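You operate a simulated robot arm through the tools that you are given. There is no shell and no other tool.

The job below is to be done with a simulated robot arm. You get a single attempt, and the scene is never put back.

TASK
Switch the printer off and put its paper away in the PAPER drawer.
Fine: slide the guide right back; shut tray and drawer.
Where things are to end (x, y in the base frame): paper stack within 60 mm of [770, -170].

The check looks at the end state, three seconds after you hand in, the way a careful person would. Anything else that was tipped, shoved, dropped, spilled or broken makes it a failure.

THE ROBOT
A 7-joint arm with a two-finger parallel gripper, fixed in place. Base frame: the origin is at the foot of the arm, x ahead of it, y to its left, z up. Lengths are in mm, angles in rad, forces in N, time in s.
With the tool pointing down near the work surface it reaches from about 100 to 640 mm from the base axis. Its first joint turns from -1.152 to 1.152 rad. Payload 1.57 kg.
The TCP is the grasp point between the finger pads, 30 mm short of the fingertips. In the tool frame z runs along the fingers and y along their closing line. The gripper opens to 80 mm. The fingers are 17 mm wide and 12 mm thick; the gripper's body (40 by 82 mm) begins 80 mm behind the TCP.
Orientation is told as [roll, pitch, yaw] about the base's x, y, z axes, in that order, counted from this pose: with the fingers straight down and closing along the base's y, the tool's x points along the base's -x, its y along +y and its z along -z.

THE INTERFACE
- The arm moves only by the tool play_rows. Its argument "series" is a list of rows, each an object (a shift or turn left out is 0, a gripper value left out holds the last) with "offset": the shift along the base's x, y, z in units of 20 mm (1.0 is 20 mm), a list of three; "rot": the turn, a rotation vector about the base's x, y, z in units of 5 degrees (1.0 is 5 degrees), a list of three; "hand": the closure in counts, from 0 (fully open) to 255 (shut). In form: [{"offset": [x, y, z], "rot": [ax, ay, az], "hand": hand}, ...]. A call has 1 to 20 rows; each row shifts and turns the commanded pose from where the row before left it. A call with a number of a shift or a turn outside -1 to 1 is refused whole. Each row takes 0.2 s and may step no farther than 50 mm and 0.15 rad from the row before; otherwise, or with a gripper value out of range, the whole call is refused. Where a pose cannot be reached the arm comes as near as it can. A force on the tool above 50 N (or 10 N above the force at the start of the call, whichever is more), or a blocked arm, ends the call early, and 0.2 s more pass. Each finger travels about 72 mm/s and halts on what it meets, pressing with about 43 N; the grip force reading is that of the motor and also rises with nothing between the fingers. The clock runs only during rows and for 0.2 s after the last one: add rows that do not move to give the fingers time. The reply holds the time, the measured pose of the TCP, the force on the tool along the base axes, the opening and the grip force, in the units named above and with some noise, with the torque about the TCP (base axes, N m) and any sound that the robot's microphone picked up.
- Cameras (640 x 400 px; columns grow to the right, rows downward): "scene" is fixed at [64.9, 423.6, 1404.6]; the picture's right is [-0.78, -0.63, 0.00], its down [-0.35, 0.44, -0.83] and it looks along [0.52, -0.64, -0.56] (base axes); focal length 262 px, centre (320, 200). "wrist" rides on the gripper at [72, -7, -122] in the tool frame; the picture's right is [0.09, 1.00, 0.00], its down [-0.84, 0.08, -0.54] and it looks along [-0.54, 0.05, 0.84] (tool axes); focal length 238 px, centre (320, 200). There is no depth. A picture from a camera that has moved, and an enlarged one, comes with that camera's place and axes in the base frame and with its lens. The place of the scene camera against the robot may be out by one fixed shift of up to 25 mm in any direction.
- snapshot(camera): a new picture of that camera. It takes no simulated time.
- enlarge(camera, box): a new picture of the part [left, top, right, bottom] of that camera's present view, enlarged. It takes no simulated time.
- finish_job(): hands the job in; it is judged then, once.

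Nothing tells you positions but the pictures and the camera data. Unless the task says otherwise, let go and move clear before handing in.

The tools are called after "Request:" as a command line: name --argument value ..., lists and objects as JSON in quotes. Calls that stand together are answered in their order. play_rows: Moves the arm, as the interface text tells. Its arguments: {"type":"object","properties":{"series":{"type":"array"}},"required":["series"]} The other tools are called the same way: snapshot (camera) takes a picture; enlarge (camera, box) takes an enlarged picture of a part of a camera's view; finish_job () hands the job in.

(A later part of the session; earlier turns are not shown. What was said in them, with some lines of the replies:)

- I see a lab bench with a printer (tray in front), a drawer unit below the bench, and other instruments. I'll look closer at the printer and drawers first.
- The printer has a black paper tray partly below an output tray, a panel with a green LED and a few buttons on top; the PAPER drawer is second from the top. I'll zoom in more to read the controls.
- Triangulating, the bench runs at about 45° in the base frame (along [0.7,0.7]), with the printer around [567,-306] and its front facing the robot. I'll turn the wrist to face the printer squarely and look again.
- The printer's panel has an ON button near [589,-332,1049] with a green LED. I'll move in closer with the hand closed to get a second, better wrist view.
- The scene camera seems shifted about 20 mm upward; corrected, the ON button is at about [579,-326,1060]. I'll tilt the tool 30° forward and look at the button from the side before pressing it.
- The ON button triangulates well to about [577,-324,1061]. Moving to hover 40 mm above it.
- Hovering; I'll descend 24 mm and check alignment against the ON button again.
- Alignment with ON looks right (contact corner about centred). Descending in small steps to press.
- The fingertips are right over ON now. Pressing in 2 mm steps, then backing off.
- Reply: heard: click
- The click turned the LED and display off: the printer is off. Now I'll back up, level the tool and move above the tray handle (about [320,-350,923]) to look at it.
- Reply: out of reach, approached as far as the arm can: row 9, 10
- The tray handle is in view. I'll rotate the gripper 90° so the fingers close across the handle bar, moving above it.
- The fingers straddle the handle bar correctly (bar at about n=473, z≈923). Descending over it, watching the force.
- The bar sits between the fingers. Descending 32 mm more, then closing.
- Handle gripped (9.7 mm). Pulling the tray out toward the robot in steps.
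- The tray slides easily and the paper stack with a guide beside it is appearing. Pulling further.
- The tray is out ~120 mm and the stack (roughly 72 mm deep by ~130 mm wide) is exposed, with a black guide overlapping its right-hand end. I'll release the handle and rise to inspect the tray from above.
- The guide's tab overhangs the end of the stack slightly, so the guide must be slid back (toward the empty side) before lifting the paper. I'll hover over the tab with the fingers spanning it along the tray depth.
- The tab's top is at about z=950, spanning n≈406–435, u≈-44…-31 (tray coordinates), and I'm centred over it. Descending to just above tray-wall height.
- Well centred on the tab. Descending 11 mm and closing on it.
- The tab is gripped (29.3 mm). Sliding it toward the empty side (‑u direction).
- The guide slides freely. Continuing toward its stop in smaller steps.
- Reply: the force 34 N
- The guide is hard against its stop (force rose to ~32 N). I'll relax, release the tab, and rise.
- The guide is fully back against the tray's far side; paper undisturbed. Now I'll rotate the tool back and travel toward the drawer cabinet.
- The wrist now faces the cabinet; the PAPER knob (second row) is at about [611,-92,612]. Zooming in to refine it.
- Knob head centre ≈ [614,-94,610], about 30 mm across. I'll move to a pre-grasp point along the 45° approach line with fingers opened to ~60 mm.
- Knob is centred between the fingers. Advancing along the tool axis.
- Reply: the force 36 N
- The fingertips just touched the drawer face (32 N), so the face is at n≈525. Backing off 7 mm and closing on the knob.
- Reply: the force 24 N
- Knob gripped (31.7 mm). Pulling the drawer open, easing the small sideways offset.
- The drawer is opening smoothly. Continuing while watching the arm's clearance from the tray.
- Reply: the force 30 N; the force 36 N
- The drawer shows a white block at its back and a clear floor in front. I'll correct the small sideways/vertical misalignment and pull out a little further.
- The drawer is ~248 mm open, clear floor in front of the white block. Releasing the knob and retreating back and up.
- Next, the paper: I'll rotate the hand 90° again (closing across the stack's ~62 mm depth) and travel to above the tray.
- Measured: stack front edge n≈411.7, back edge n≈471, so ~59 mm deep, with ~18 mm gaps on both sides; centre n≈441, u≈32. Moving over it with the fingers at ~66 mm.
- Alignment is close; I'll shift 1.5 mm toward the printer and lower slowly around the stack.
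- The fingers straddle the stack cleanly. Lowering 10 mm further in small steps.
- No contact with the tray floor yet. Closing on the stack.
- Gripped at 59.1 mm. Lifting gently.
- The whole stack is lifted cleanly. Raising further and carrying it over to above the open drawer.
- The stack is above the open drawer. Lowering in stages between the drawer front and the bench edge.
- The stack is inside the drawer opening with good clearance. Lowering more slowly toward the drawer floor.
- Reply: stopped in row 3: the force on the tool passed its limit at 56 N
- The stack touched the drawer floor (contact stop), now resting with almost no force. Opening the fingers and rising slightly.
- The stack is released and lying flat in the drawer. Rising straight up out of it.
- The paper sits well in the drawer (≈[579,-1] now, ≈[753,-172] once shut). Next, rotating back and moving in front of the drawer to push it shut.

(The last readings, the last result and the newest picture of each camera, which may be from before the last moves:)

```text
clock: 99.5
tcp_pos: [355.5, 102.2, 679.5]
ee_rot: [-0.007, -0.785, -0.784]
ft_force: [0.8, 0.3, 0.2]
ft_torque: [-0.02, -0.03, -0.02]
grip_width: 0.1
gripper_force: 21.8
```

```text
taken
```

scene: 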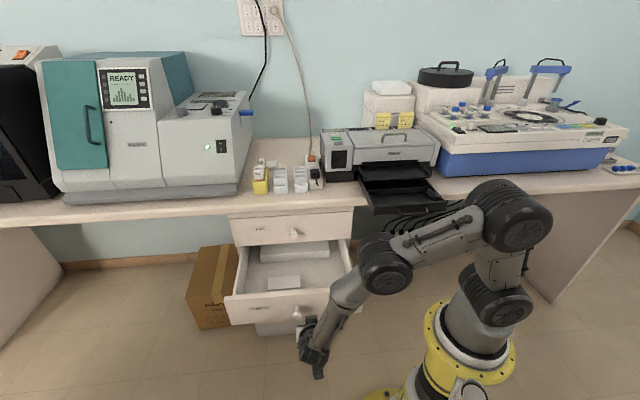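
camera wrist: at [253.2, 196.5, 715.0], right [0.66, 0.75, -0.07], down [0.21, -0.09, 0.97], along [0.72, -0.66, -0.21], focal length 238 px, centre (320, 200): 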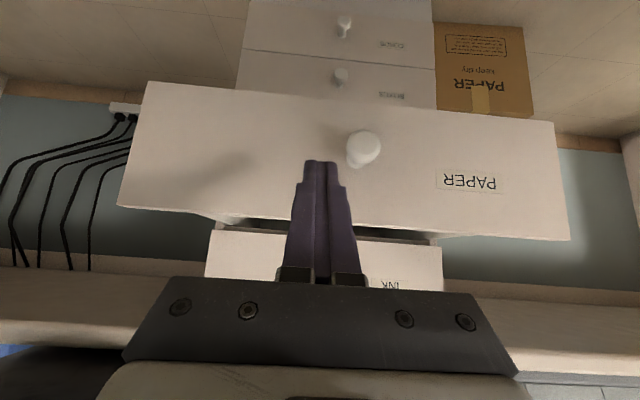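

Request:
play_rows --series '[{"offset": [0, 0, -1]}, {"offset": [0, 0, -1]}, {"offset": [0, 0, -1]}, {"offset": [0.4, -0.4, 0]}, {"offset": [0.4, -0.4, 0]}, {"offset": [0.4, -0.4, 0]}, {"offset": [0.4, -0.4, 0]}, {"offset": [0.4, -0.4, 0]}, {"offset": [0.4, -0.4, 0]}, {"offset": [0.4, -0.4, 0]}, {"offset": [0.4, -0.4, 0]}, {}]'

Request:
snapshot --camera "wrist"

Request:
snapshot --camera "scene"

```text
clock: 102.1
tcp_pos: [419.1, 38.7, 620.3]
ee_rot: [-0.006, -0.785, -0.783]
ft_force: [-0.7, -0.2, -1.2]
ft_torque: [0.04, -0.01, 0.0]
grip_width: 0.1
gripper_force: 21.3
```

```text
taken
camera wrist: at [316.7, 132.9, 655.3], right [0.66, 0.75, -0.07], down [0.21, -0.09, 0.97], along [0.72, -0.66, -0.21], focal length 238 px, centre (320, 200)
```

wrist: 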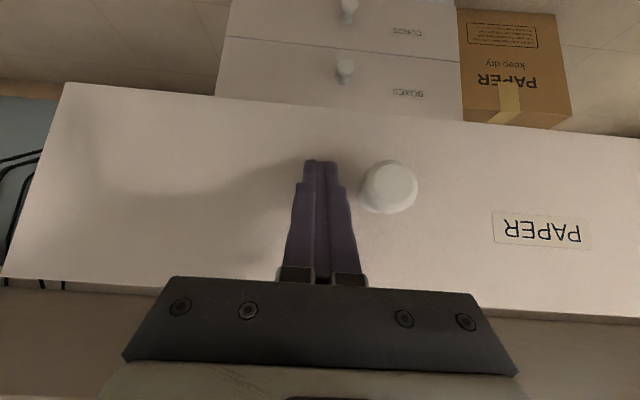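

```text
taken
```

scene: 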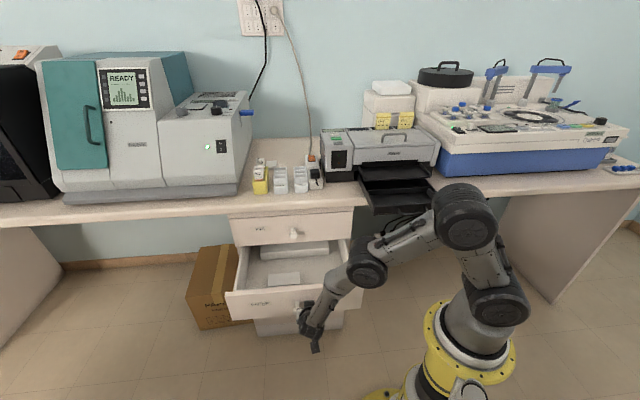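

Contact made and the drawer has started moving in. Continuing the push.

Request:
play_rows --series '[{"offset": [0.4, -0.4, 0]}, {"offset": [0.4, -0.4, 0]}, {"offset": [0.4, -0.4, 0]}, {"offset": [0.4, -0.4, 0]}, {"offset": [0.4, -0.4, 0]}, {"offset": [0.4, -0.4, 0]}, {"offset": [0.4, -0.4, 0]}, {"offset": [0.4, -0.4, 0]}, {"offset": [0.4, -0.4, 0]}, {"offset": [0.4, -0.4, 0]}, {"offset": [0.4, -0.4, 0]}, {"offset": [0.4, -0.4, 0]}, {}]'

Request:
snapshot --camera "scene"

Request:
enlarge --camera "scene" --box '[210, 200, 380, 330]'

```text
clock: 104.9
tcp_pos: [515.6, -56.4, 619.5]
ee_rot: [-0.008, -0.786, -0.785]
ft_force: [0.2, 0.0, -0.1]
ft_torque: [0.0, -0.02, 0.02]
grip_width: 0.0
gripper_force: 21.4
```

```text
taken
```

scene: 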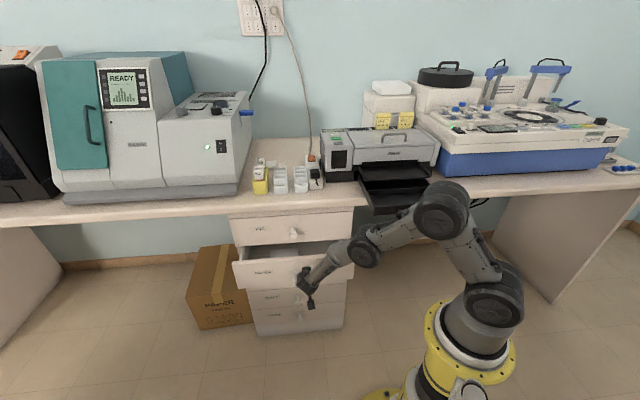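

```text
3.08 times, centred on (295, 265) of scene
camera zoom: at [64.9, 423.6, 1404.6], right [-0.78, -0.63, 0.0], down [-0.35, 0.44, -0.83], along [0.52, -0.64, -0.56], focal length 807 px, centre (397, 0)
```

zoom: 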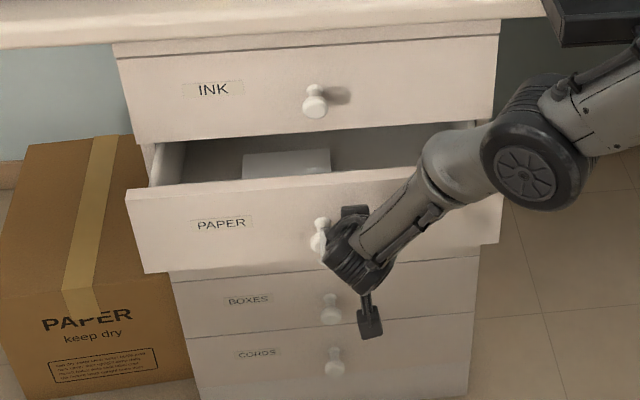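

Request:
play_rows --series '[{"offset": [0.4, -0.4, 0]}, {"offset": [0.4, -0.4, 0]}, {"offset": [0.4, -0.4, 0]}, {"offset": [0.4, -0.4, 0]}, {"offset": [0.4, -0.4, 0]}, {"offset": [0.3, -0.3, 0]}, {}]'

Request:
enlarge --camera "scene" --box '[210, 200, 380, 330]'

Request:
snapshot --camera "wrist"

```text
clock: 106.5
tcp_pos: [560.6, -102.8, 619.3]
ee_rot: [-0.005, -0.784, -0.784]
ft_force: [0.0, 0.7, 0.3]
ft_torque: [-0.04, -0.02, 0.02]
grip_width: 0.4
gripper_force: 21.0
```

```text
3.08 times, centred on (295, 265) of scene
camera zoom: at [64.9, 423.6, 1404.6], right [-0.78, -0.63, 0.0], down [-0.35, 0.44, -0.83], along [0.52, -0.64, -0.56], focal length 807 px, centre (397, 0)
```

zoom: 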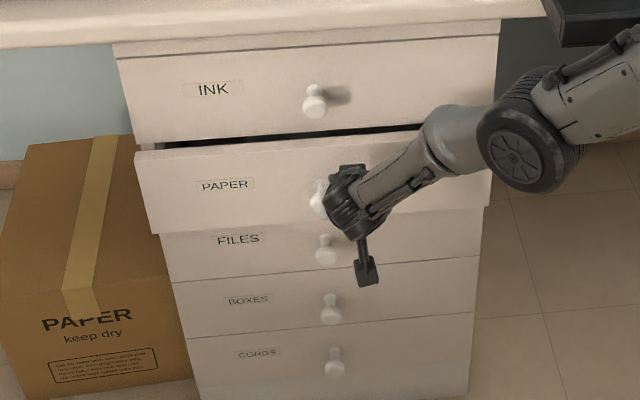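

```text
taken
camera wrist: at [458.7, -9.9, 655.3], right [0.66, 0.75, -0.07], down [0.21, -0.09, 0.97], along [0.72, -0.66, -0.21], focal length 238 px, centre (320, 200)
```

wrist: 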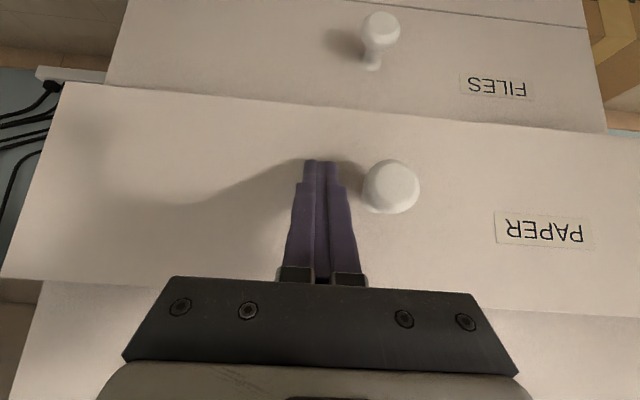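

Request:
play_rows --series '[{"offset": [0.2, -0.2, 0]}, {"offset": [0.2, -0.2, 0]}, {"offset": [0.2, -0.2, 0]}, {"offset": [0.2, -0.2, 0]}, {}]'

Request:
enlarge --camera "scene" --box '[210, 200, 380, 330]'

```text
clock: 107.7
tcp_pos: [577.4, -118.7, 618.9]
ee_rot: [-0.008, -0.785, -0.783]
ft_force: [0.2, -1.1, -0.4]
ft_torque: [0.02, 0.02, 0.01]
grip_width: 0.0
gripper_force: 21.1
```

```text
3.08 times, centred on (295, 265) of scene
camera zoom: at [64.9, 423.6, 1404.6], right [-0.78, -0.63, 0.0], down [-0.35, 0.44, -0.83], along [0.52, -0.64, -0.56], focal length 807 px, centre (397, 0)
```

zoom: 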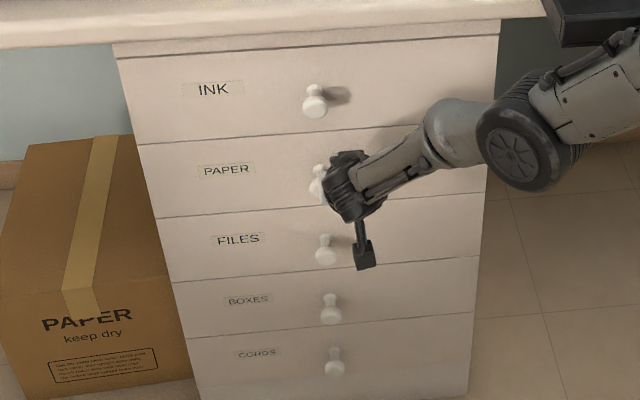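

Nearly flush; nudging until it meets its stop.

Request:
play_rows --series '[{"offset": [0.1, -0.1, 0]}, {"offset": [0.1, -0.1, 0]}, {}]'

Request:
enlarge --camera "scene" --box '[220, 225, 310, 280]'

```text
clock: 108.5
tcp_pos: [580.3, -122.8, 618.8]
ee_rot: [-0.008, -0.785, -0.783]
ft_force: [-0.6, 0.1, -0.3]
ft_torque: [0.02, -0.01, -0.02]
grip_width: 0.0
gripper_force: 21.4
```

```text
7.11 times, centred on (265, 252) of scene
camera zoom: at [64.9, 423.6, 1404.6], right [-0.78, -0.63, 0.0], down [-0.35, 0.44, -0.83], along [0.52, -0.64, -0.56], focal length 1864 px, centre (711, -173)
```

zoom: 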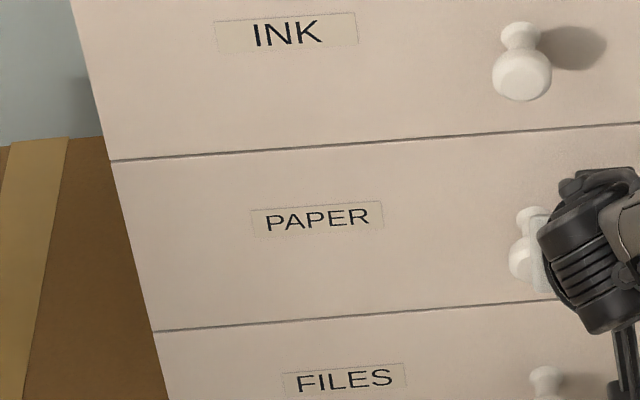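

Request:
play_rows --series '[{"offset": [0.08, -0.08, 0]}, {"offset": [0.08, -0.08, 0]}, {}]'

```text
clock: 109.3
tcp_pos: [582.5, -123.3, 616.6]
ee_rot: [-0.011, -0.781, -0.775]
ft_force: [-4.3, 5.3, 3.2]
ft_torque: [0.0, 0.03, 0.0]
grip_width: 0.0
gripper_force: 21.2
stopped in row 3: the force on the tool passed its limit at 52 N (the readings are from after the stop); the commanded pose is now the measured one
```

The drawer hit its stop, fully shut. Backing away and checking.

Request:
play_rows --series '[{"offset": [-0.2, 0.2, 0]}, {"offset": [-0.5, 0.5, 0.3]}, {"offset": [-0.5, 0.5, 0.3]}, {"offset": [-0.5, 0.5, 0.3]}, {"offset": [-0.5, 0.5, 0.3]}, {"offset": [-0.5, 0.5, 0.3]}, {"offset": [-0.5, 0.5, 0.5]}, {"offset": [-0.5, 0.5, 0.5]}, {"offset": [-0.5, 0.5, 0.5]}, {"offset": [-0.5, 0.5, 0.5]}, {"offset": [-0.5, 0.5, 0.5]}, {"offset": [-0.5, 0.5, 0.5]}, {"offset": [-0.5, 0.5, 0.5]}, {"offset": [0, 0, 1]}, {"offset": [0, 0, 1]}, {"offset": [0, 0, 1]}, {"offset": [0, 0, 1]}, {}]'

Request:
snapshot --camera "wrist"

Request:
snapshot --camera "scene"

Request:
enlarge --camera "scene" --box '[210, 200, 380, 340]'

```text
clock: 113.1
tcp_pos: [455.9, 1.3, 795.2]
ee_rot: [-0.01, -0.78, -0.777]
ft_force: [-0.2, 0.1, -0.4]
ft_torque: [0.03, 0.0, -0.01]
grip_width: 0.1
gripper_force: 21.1
```

```text
taken
camera wrist: at [354.8, 93.9, 833.0], right [0.66, 0.75, -0.07], down [0.21, -0.09, 0.97], along [0.72, -0.65, -0.22], focal length 238 px, centre (320, 200)
```

wrist: 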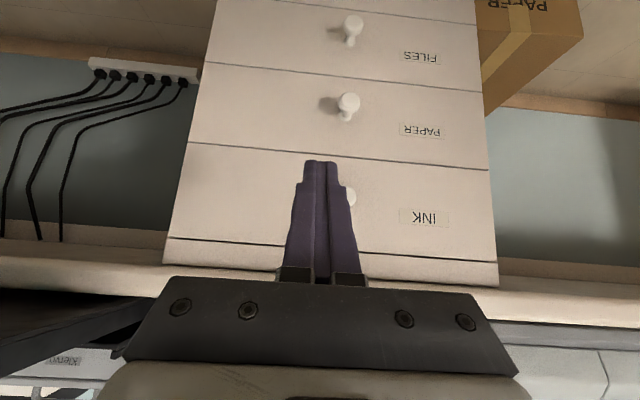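

```text
taken
```

scene: 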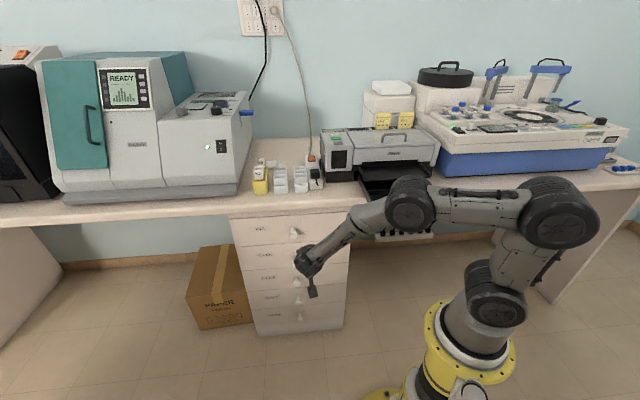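

```text
2.86 times, centred on (295, 270) of scene
camera zoom: at [64.9, 423.6, 1404.6], right [-0.78, -0.63, 0.0], down [-0.35, 0.44, -0.83], along [0.52, -0.64, -0.56], focal length 749 px, centre (391, 0)
```

zoom: 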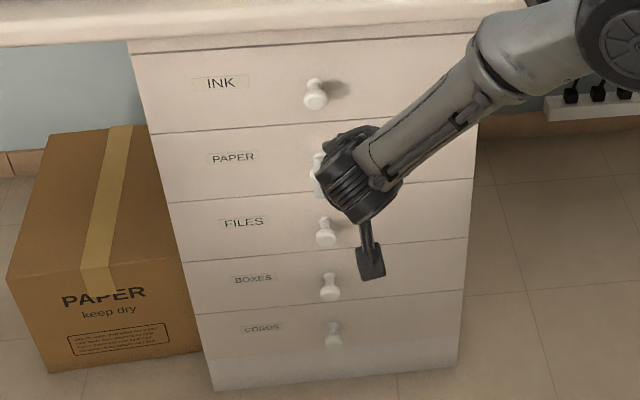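

The PAPER drawer is shut flush. Now I'll level the tool, rise, and travel to in front of the printer tray to push it closed.

Request:
play_rows --series '[{"offset": [-0.2, 0.2, 1], "rot": [0.707, 0.707, 0]}, {"offset": [-0.2, 0.2, 1], "rot": [0.707, 0.707, 0]}, {"offset": [-0.2, 0.2, 1], "rot": [0.707, 0.707, 0]}, {"offset": [-0.2, 0.2, 1], "rot": [0.707, 0.707, 0]}, {"offset": [-0.2, 0.2, 1], "rot": [0.707, 0.707, 0]}, {"offset": [0, 0, 1], "rot": [0.707, 0.707, 0]}, {"offset": [0, 0, 1], "rot": [0.707, 0.707, 0]}, {"offset": [0, 0, 1], "rot": [0.707, 0.707, 0]}, {"offset": [0, 0, 1], "rot": [0.707, 0.707, 0]}, {"offset": [0, 0, 1]}, {"offset": [0, 0, 1]}, {"offset": [0, 0, 0.5]}, {}]'

Request:
snapshot --camera "wrist"

Request:
snapshot --camera "scene"

```text
clock: 115.9
tcp_pos: [438.2, 20.6, 1026.5]
ee_rot: [-0.007, 0.004, -0.781]
ft_force: [-0.3, -0.5, -1.3]
ft_torque: [0.0, 0.0, -0.06]
grip_width: 0.0
gripper_force: 21.5
```

```text
taken
camera wrist: at [381.9, 67.4, 1149.0], right [0.63, 0.77, 0.0], down [0.65, -0.53, 0.54], along [0.41, -0.34, -0.84], focal length 238 px, centre (320, 200)
```

wrist: 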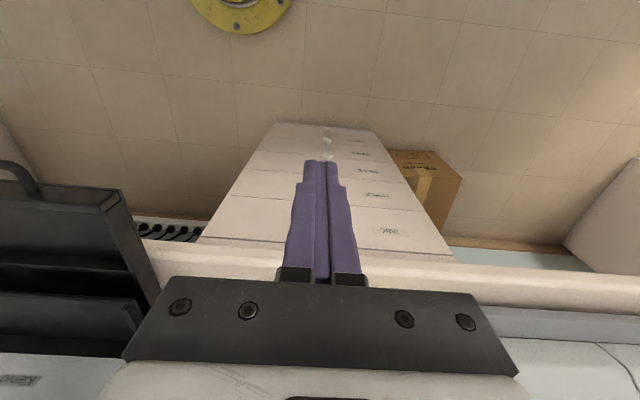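

```text
taken
```

scene: 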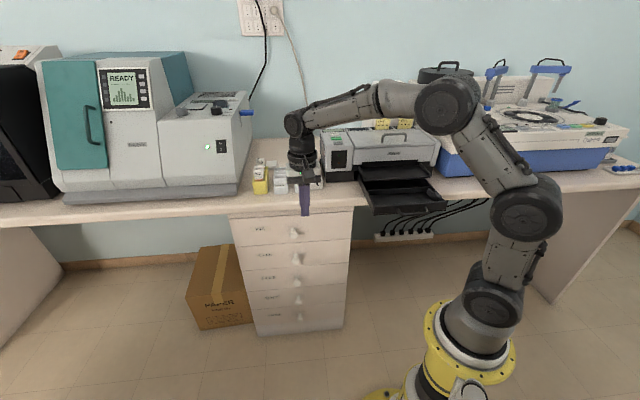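

Request:
play_rows --series '[{"offset": [-0.886, -0.861, 0]}, {"offset": [-0.886, -0.861, 0]}, {"offset": [-0.886, -0.861, 0]}, {"offset": [-0.886, -0.861, 0]}, {"offset": [-0.886, -0.861, 0]}, {"offset": [-0.886, -0.861, 0]}, {"offset": [-0.886, -0.861, 0]}, {"offset": [-0.886, -0.861, 0]}, {"offset": [-0.886, -0.861, 0]}, {"offset": [-0.886, -0.861, 0]}, {"offset": [-0.886, -0.861, 0]}, {"offset": [-0.886, -0.861, 0]}, {"offset": [-0.886, -0.861, 0]}, {"offset": [-0.886, -0.861, 0]}, {}]'

Request:
snapshot --camera "wrist"

Request:
enlarge --camera "scene" --box '[340, 120, 480, 230]'

```text
clock: 119.1
tcp_pos: [189.9, -221.5, 1026.5]
ee_rot: [-0.004, 0.005, -0.78]
ft_force: [0.4, -0.1, -0.2]
ft_torque: [0.01, 0.03, -0.01]
grip_width: 0.0
gripper_force: 21.2
```

```text
taken
camera wrist: at [133.0, -173.6, 1149.1], right [0.63, 0.77, 0.0], down [0.65, -0.53, 0.54], along [0.41, -0.34, -0.84], focal length 238 px, centre (320, 200)
```

wrist: 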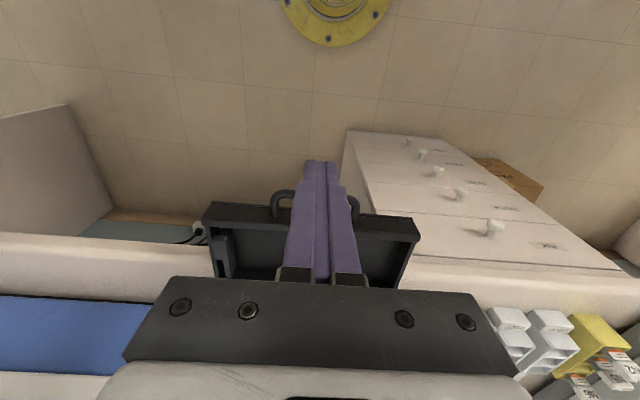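

```text
3.64 times, centred on (410, 175) of scene
camera zoom: at [64.9, 423.6, 1404.6], right [-0.78, -0.63, 0.0], down [-0.35, 0.44, -0.83], along [0.52, -0.64, -0.56], focal length 953 px, centre (-7, 291)
```

zoom: 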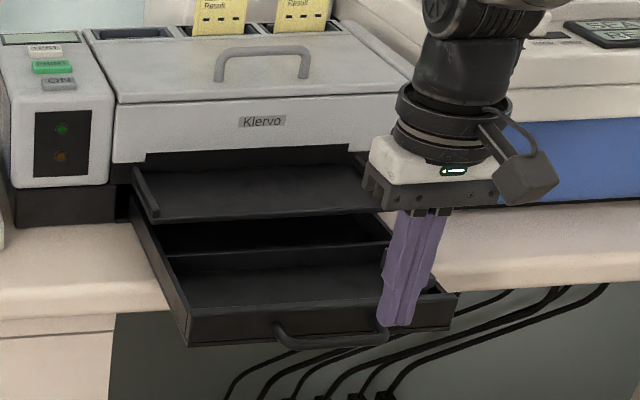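

Request:
play_rows --series '[{"offset": [0, 0, -1]}, {"offset": [0, 0, -1]}, {"offset": [0, 0, -1]}, {"offset": [0, 0, -1]}, {"offset": [0, 0, -0.3]}, {}]'

Request:
snapshot --camera "wrist"

Request:
enlarge --camera "scene" --box '[340, 120, 480, 230]'

```text
clock: 120.5
tcp_pos: [189.4, -219.1, 940.5]
ee_rot: [-0.005, 0.005, -0.78]
ft_force: [0.2, 0.0, -0.4]
ft_torque: [-0.01, -0.02, 0.0]
grip_width: 0.1
gripper_force: 20.8
```

```text
taken
camera wrist: at [134.1, -172.7, 1063.7], right [0.63, 0.77, 0.0], down [0.65, -0.53, 0.54], along [0.41, -0.34, -0.84], focal length 238 px, centre (320, 200)
```

wrist: 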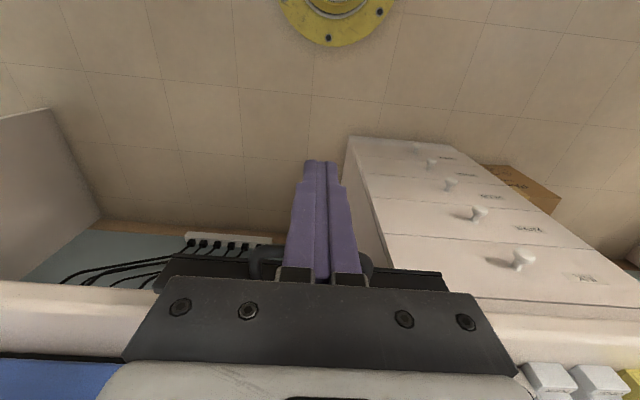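

```text
3.64 times, centred on (410, 175) of scene
camera zoom: at [64.9, 423.6, 1404.6], right [-0.78, -0.63, 0.0], down [-0.35, 0.44, -0.83], along [0.52, -0.64, -0.56], focal length 953 px, centre (-7, 291)
```

zoom: 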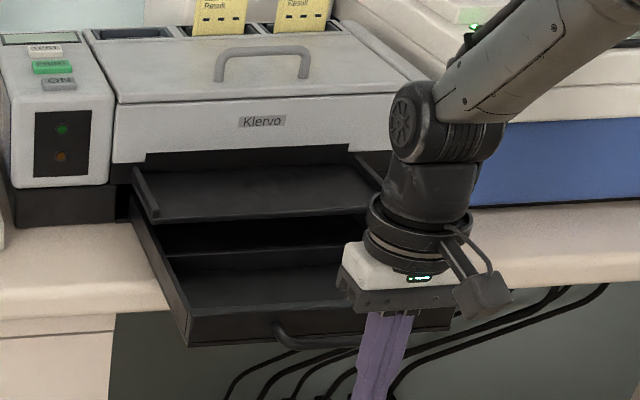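

In front of the handle at the right height. Pushing the tray in via the handle bar.

Request:
play_rows --series '[{"offset": [0.4, -0.4, 0]}, {"offset": [0.4, -0.4, 0]}, {"offset": [0.4, -0.4, 0]}, {"offset": [0.3, -0.3, 0]}, {"offset": [0.3, -0.3, 0]}, {"offset": [0.3, -0.3, 0]}, {"offset": [0.3, -0.3, 0]}, {}]'

Request:
snapshot --camera "wrist"

Request:
enlarge --camera "scene" --box '[340, 120, 480, 230]'

```text
clock: 122.3
tcp_pos: [237.9, -269.0, 938.7]
ee_rot: [-0.005, 0.006, -0.778]
ft_force: [0.1, 1.7, -0.2]
ft_torque: [0.03, -0.04, 0.02]
grip_width: 0.3
gripper_force: 21.7
```

```text
taken
camera wrist: at [182.3, -221.7, 1062.1], right [0.63, 0.77, 0.0], down [0.65, -0.53, 0.54], along [0.41, -0.34, -0.84], focal length 238 px, centre (320, 200)
```

wrist: 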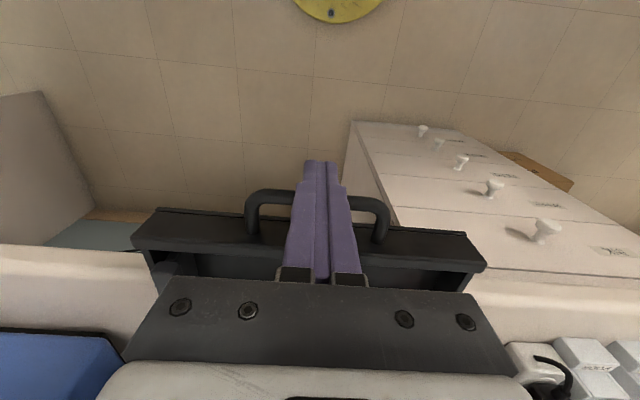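

```text
3.64 times, centred on (410, 175) of scene
camera zoom: at [64.9, 423.6, 1404.6], right [-0.78, -0.63, 0.0], down [-0.35, 0.44, -0.83], along [0.52, -0.64, -0.56], focal length 953 px, centre (-7, 291)
```

zoom: 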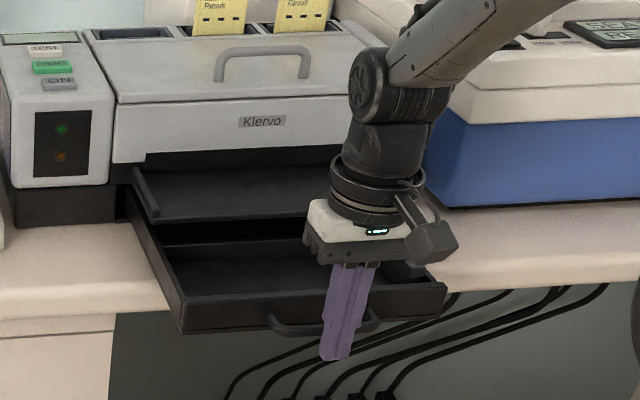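

Request:
play_rows --series '[{"offset": [0.4, -0.4, 0]}, {"offset": [0.4, -0.4, 0]}, {"offset": [0.4, -0.4, 0]}, {"offset": [0.4, -0.4, 0]}, {"offset": [0.4, -0.4, 0]}, {"offset": [0.4, -0.4, 0]}, {"offset": [0.4, -0.4, 0]}, {}]'

Request:
snapshot --camera "wrist"

Request:
enlarge --camera "scene" --box '[340, 120, 480, 230]'

```text
clock: 124.1
tcp_pos: [295.6, -325.3, 940.9]
ee_rot: [-0.005, 0.003, -0.78]
ft_force: [-0.8, 1.2, 0.6]
ft_torque: [-0.02, 0.03, 0.0]
grip_width: 0.0
gripper_force: 21.6
```

```text
taken
camera wrist: at [239.1, -277.6, 1063.5], right [0.63, 0.77, 0.0], down [0.65, -0.53, 0.54], along [0.41, -0.34, -0.84], focal length 238 px, centre (320, 200)
```

wrist: 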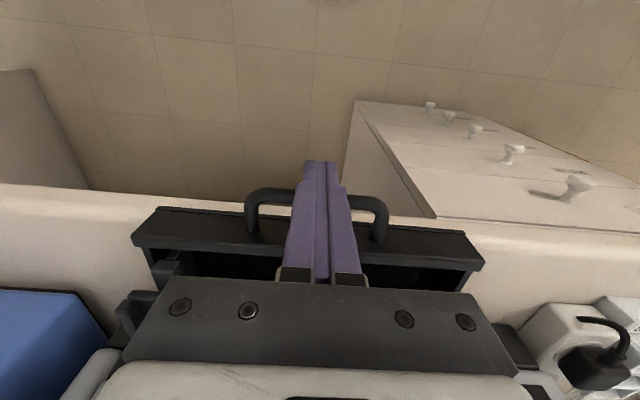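

```text
3.64 times, centred on (410, 175) of scene
camera zoom: at [64.9, 423.6, 1404.6], right [-0.78, -0.63, 0.0], down [-0.35, 0.44, -0.83], along [0.52, -0.64, -0.56], focal length 953 px, centre (-7, 291)
```

zoom: 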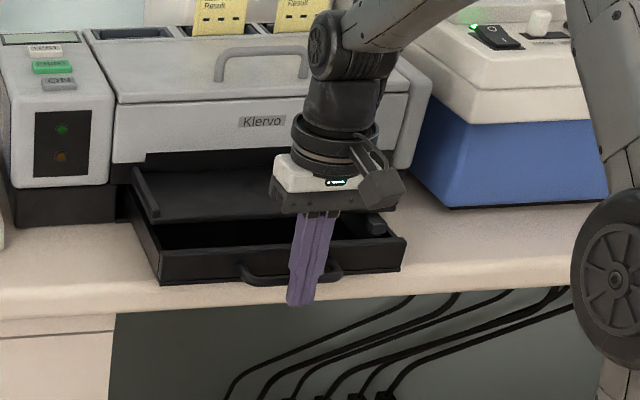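

Request:
play_rows --series '[{"offset": [0.3, -0.3, 0]}, {"offset": [0.3, -0.3, 0]}, {"offset": [0.3, -0.3, 0]}, {"offset": [0.2, -0.2, 0]}, {}]'

Request:
snapshot --camera "wrist"

Request:
enlarge --camera "scene" --box '[350, 140, 450, 210]'

```text
clock: 125.3
tcp_pos: [311.7, -341.3, 939.6]
ee_rot: [-0.004, 0.026, -0.781]
ft_force: [-29.0, 29.4, 19.3]
ft_torque: [0.04, 0.22, 0.01]
grip_width: 0.2
gripper_force: 21.3
```

```text
taken
camera wrist: at [257.7, -296.8, 1063.6], right [0.63, 0.77, 0.0], down [0.66, -0.54, 0.52], along [0.4, -0.33, -0.85], focal length 238 px, centre (320, 200)
```

wrist: 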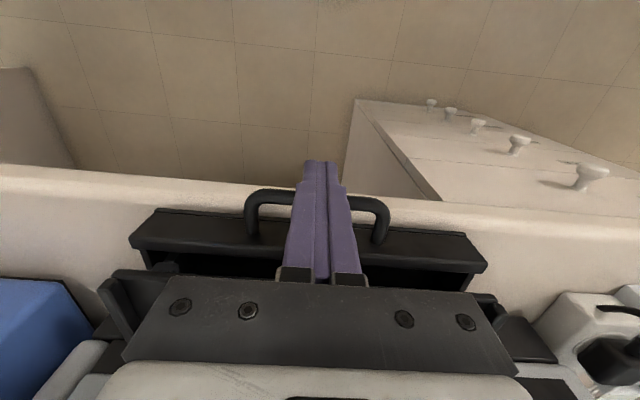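

```text
5.71 times, centred on (400, 175) of scene
camera zoom: at [64.0, 424.6, 1404.3], right [-0.78, -0.63, 0.0], down [-0.35, 0.44, -0.83], along [0.52, -0.64, -0.56], focal length 1498 px, centre (-137, 343)
```

zoom: 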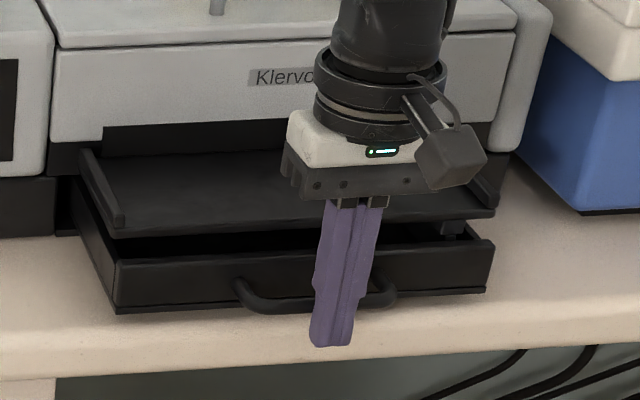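

The tray is back at its original, fully-in position against its stop (41 N, handle at n≈475). Backing off and rising clear.

Request:
play_rows --series '[{"offset": [-0.2, 0.2, 0]}, {"offset": [-0.5, 0.5, 0]}, {"offset": [-0.5, 0.5, 0]}, {"offset": [-0.5, 0.5, 0]}, {"offset": [-0.5, 0.5, 0.5]}, {"offset": [-0.5, 0.5, 0.8]}, {"offset": [-0.4, 0.4, 1]}, {"offset": [0, 0, 1]}, {"offset": [0, 0, 1]}, {"offset": [0, 0, 1]}, {"offset": [0, 0, 1]}, {"offset": [0, 0, 1]}, {"offset": [0, 0, 1]}, {"offset": [0, 0, 1]}, {}]'

Request:
snapshot --camera "wrist"

Request:
snapshot --camera "scene"

Request:
enlarge --camera "scene" --box '[310, 110, 450, 210]'

```text
clock: 128.5
tcp_pos: [251.4, -283.7, 1126.2]
ee_rot: [-0.005, 0.008, -0.78]
ft_force: [0.9, -0.1, -0.2]
ft_torque: [0.03, -0.02, 0.05]
grip_width: 0.2
gripper_force: 21.4
```

```text
taken
camera wrist: at [196.1, -237.2, 1249.9], right [0.63, 0.77, 0.0], down [0.65, -0.53, 0.54], along [0.41, -0.34, -0.84], focal length 238 px, centre (320, 200)
```

wrist: 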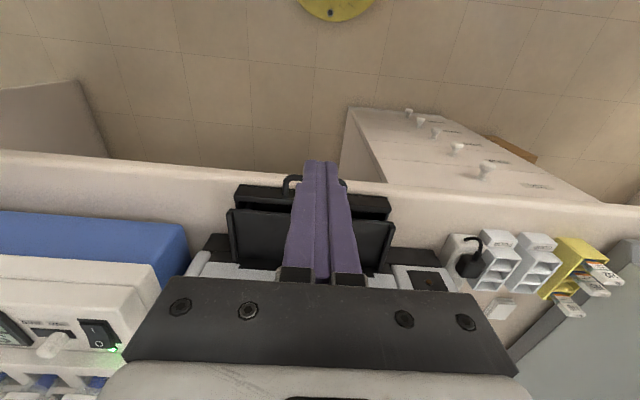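

```text
taken
```

scene: 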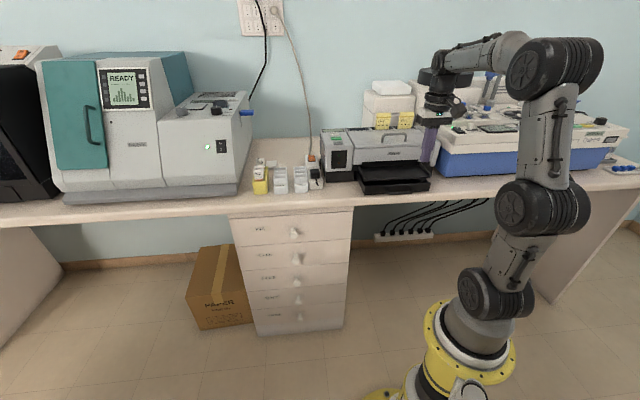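

```text
4.00 times, centred on (380, 160) of scene
camera zoom: at [64.9, 423.6, 1404.6], right [-0.78, -0.63, 0.0], down [-0.35, 0.44, -0.83], along [0.52, -0.64, -0.56], focal length 1049 px, centre (80, 360)
```

zoom: 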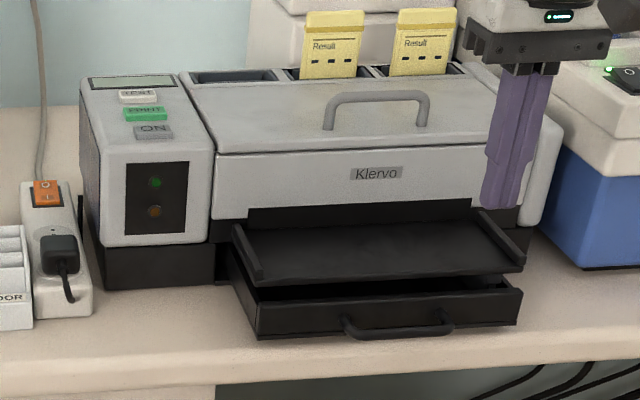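

Request:
enlarge --camera "scene" --box '[355, 155, 435, 200]'

Request:
enlarge --camera "scene" --box '[220, 195, 370, 345]'

Request:
enlarge --camera "scene" --box '[300, 120, 350, 200]'

```text
8.00 times, centred on (395, 178) of scene
camera zoom: at [64.9, 423.6, 1404.6], right [-0.78, -0.63, 0.0], down [-0.35, 0.44, -0.83], along [0.52, -0.64, -0.56], focal length 2098 px, centre (-280, 380)
```

zoom: 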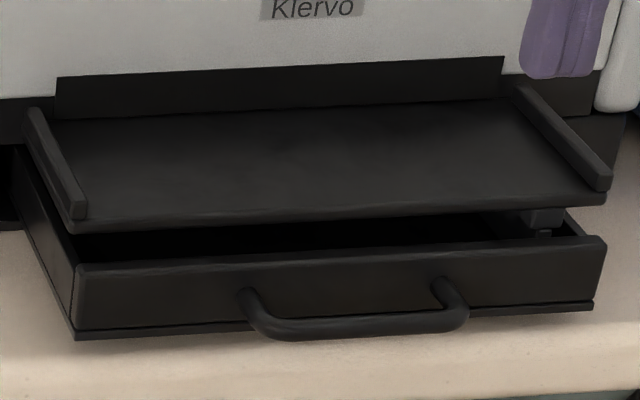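

```text
2.67 times, centred on (295, 270) of scene
camera zoom: at [64.9, 423.6, 1404.6], right [-0.78, -0.63, 0.0], down [-0.35, 0.44, -0.83], along [0.52, -0.64, -0.56], focal length 699 px, centre (387, 13)
```

zoom: 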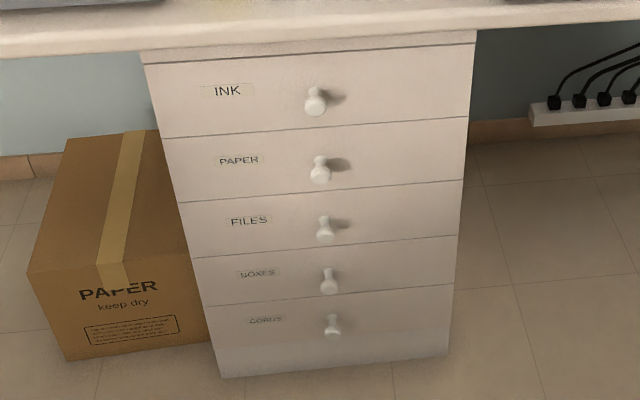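

```text
5.00 times, centred on (325, 160) of scene
camera zoom: at [64.9, 423.6, 1404.6], right [-0.78, -0.63, 0.0], down [-0.35, 0.44, -0.83], along [0.52, -0.64, -0.56], focal length 1311 px, centre (295, 400)
```

zoom: 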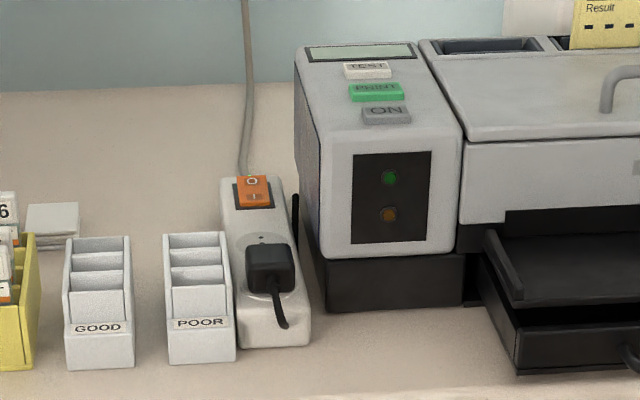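

The printer is off with its display and LED dark. The guide is fully back, the tray and PAPER drawer are flush as they started, and nothing else looks disturbed. The stack went into the drawer about 15 mm from the target, and the arm is clear, so I'm handing in.

Request:
finish_job

```text
The job is handed in.
```

I've handed the job in. The printer is off and its paper is in the PAPER drawer. I don't have the check's verdict.

- **Printer:** I pressed ON once and heard a click. The display and green light went dark and stayed dark.
- **Guide:** it is slid all the way back against its stop. I did this before lifting the paper, because the guide's tab overlapped the end of the stack.
- **Paper:** I lifted the stack out in one piece and laid it flat in the drawer. I estimate it ended about 15 mm from [770, -170]. That comes from its position before I shut the drawer, as I couldn't see it afterwards.
- **Tray and drawer:** I pushed both shut until they met their stops, and they look the same as in the first pictures.

When I set the paper down, it pressed hard enough on the drawer floor to stop the arm at 56 N. The open drawer slid in a few millimetres with the paper, which should not have changed where the paper sits in it. In the last pictures, nothing else on the bench looked moved.
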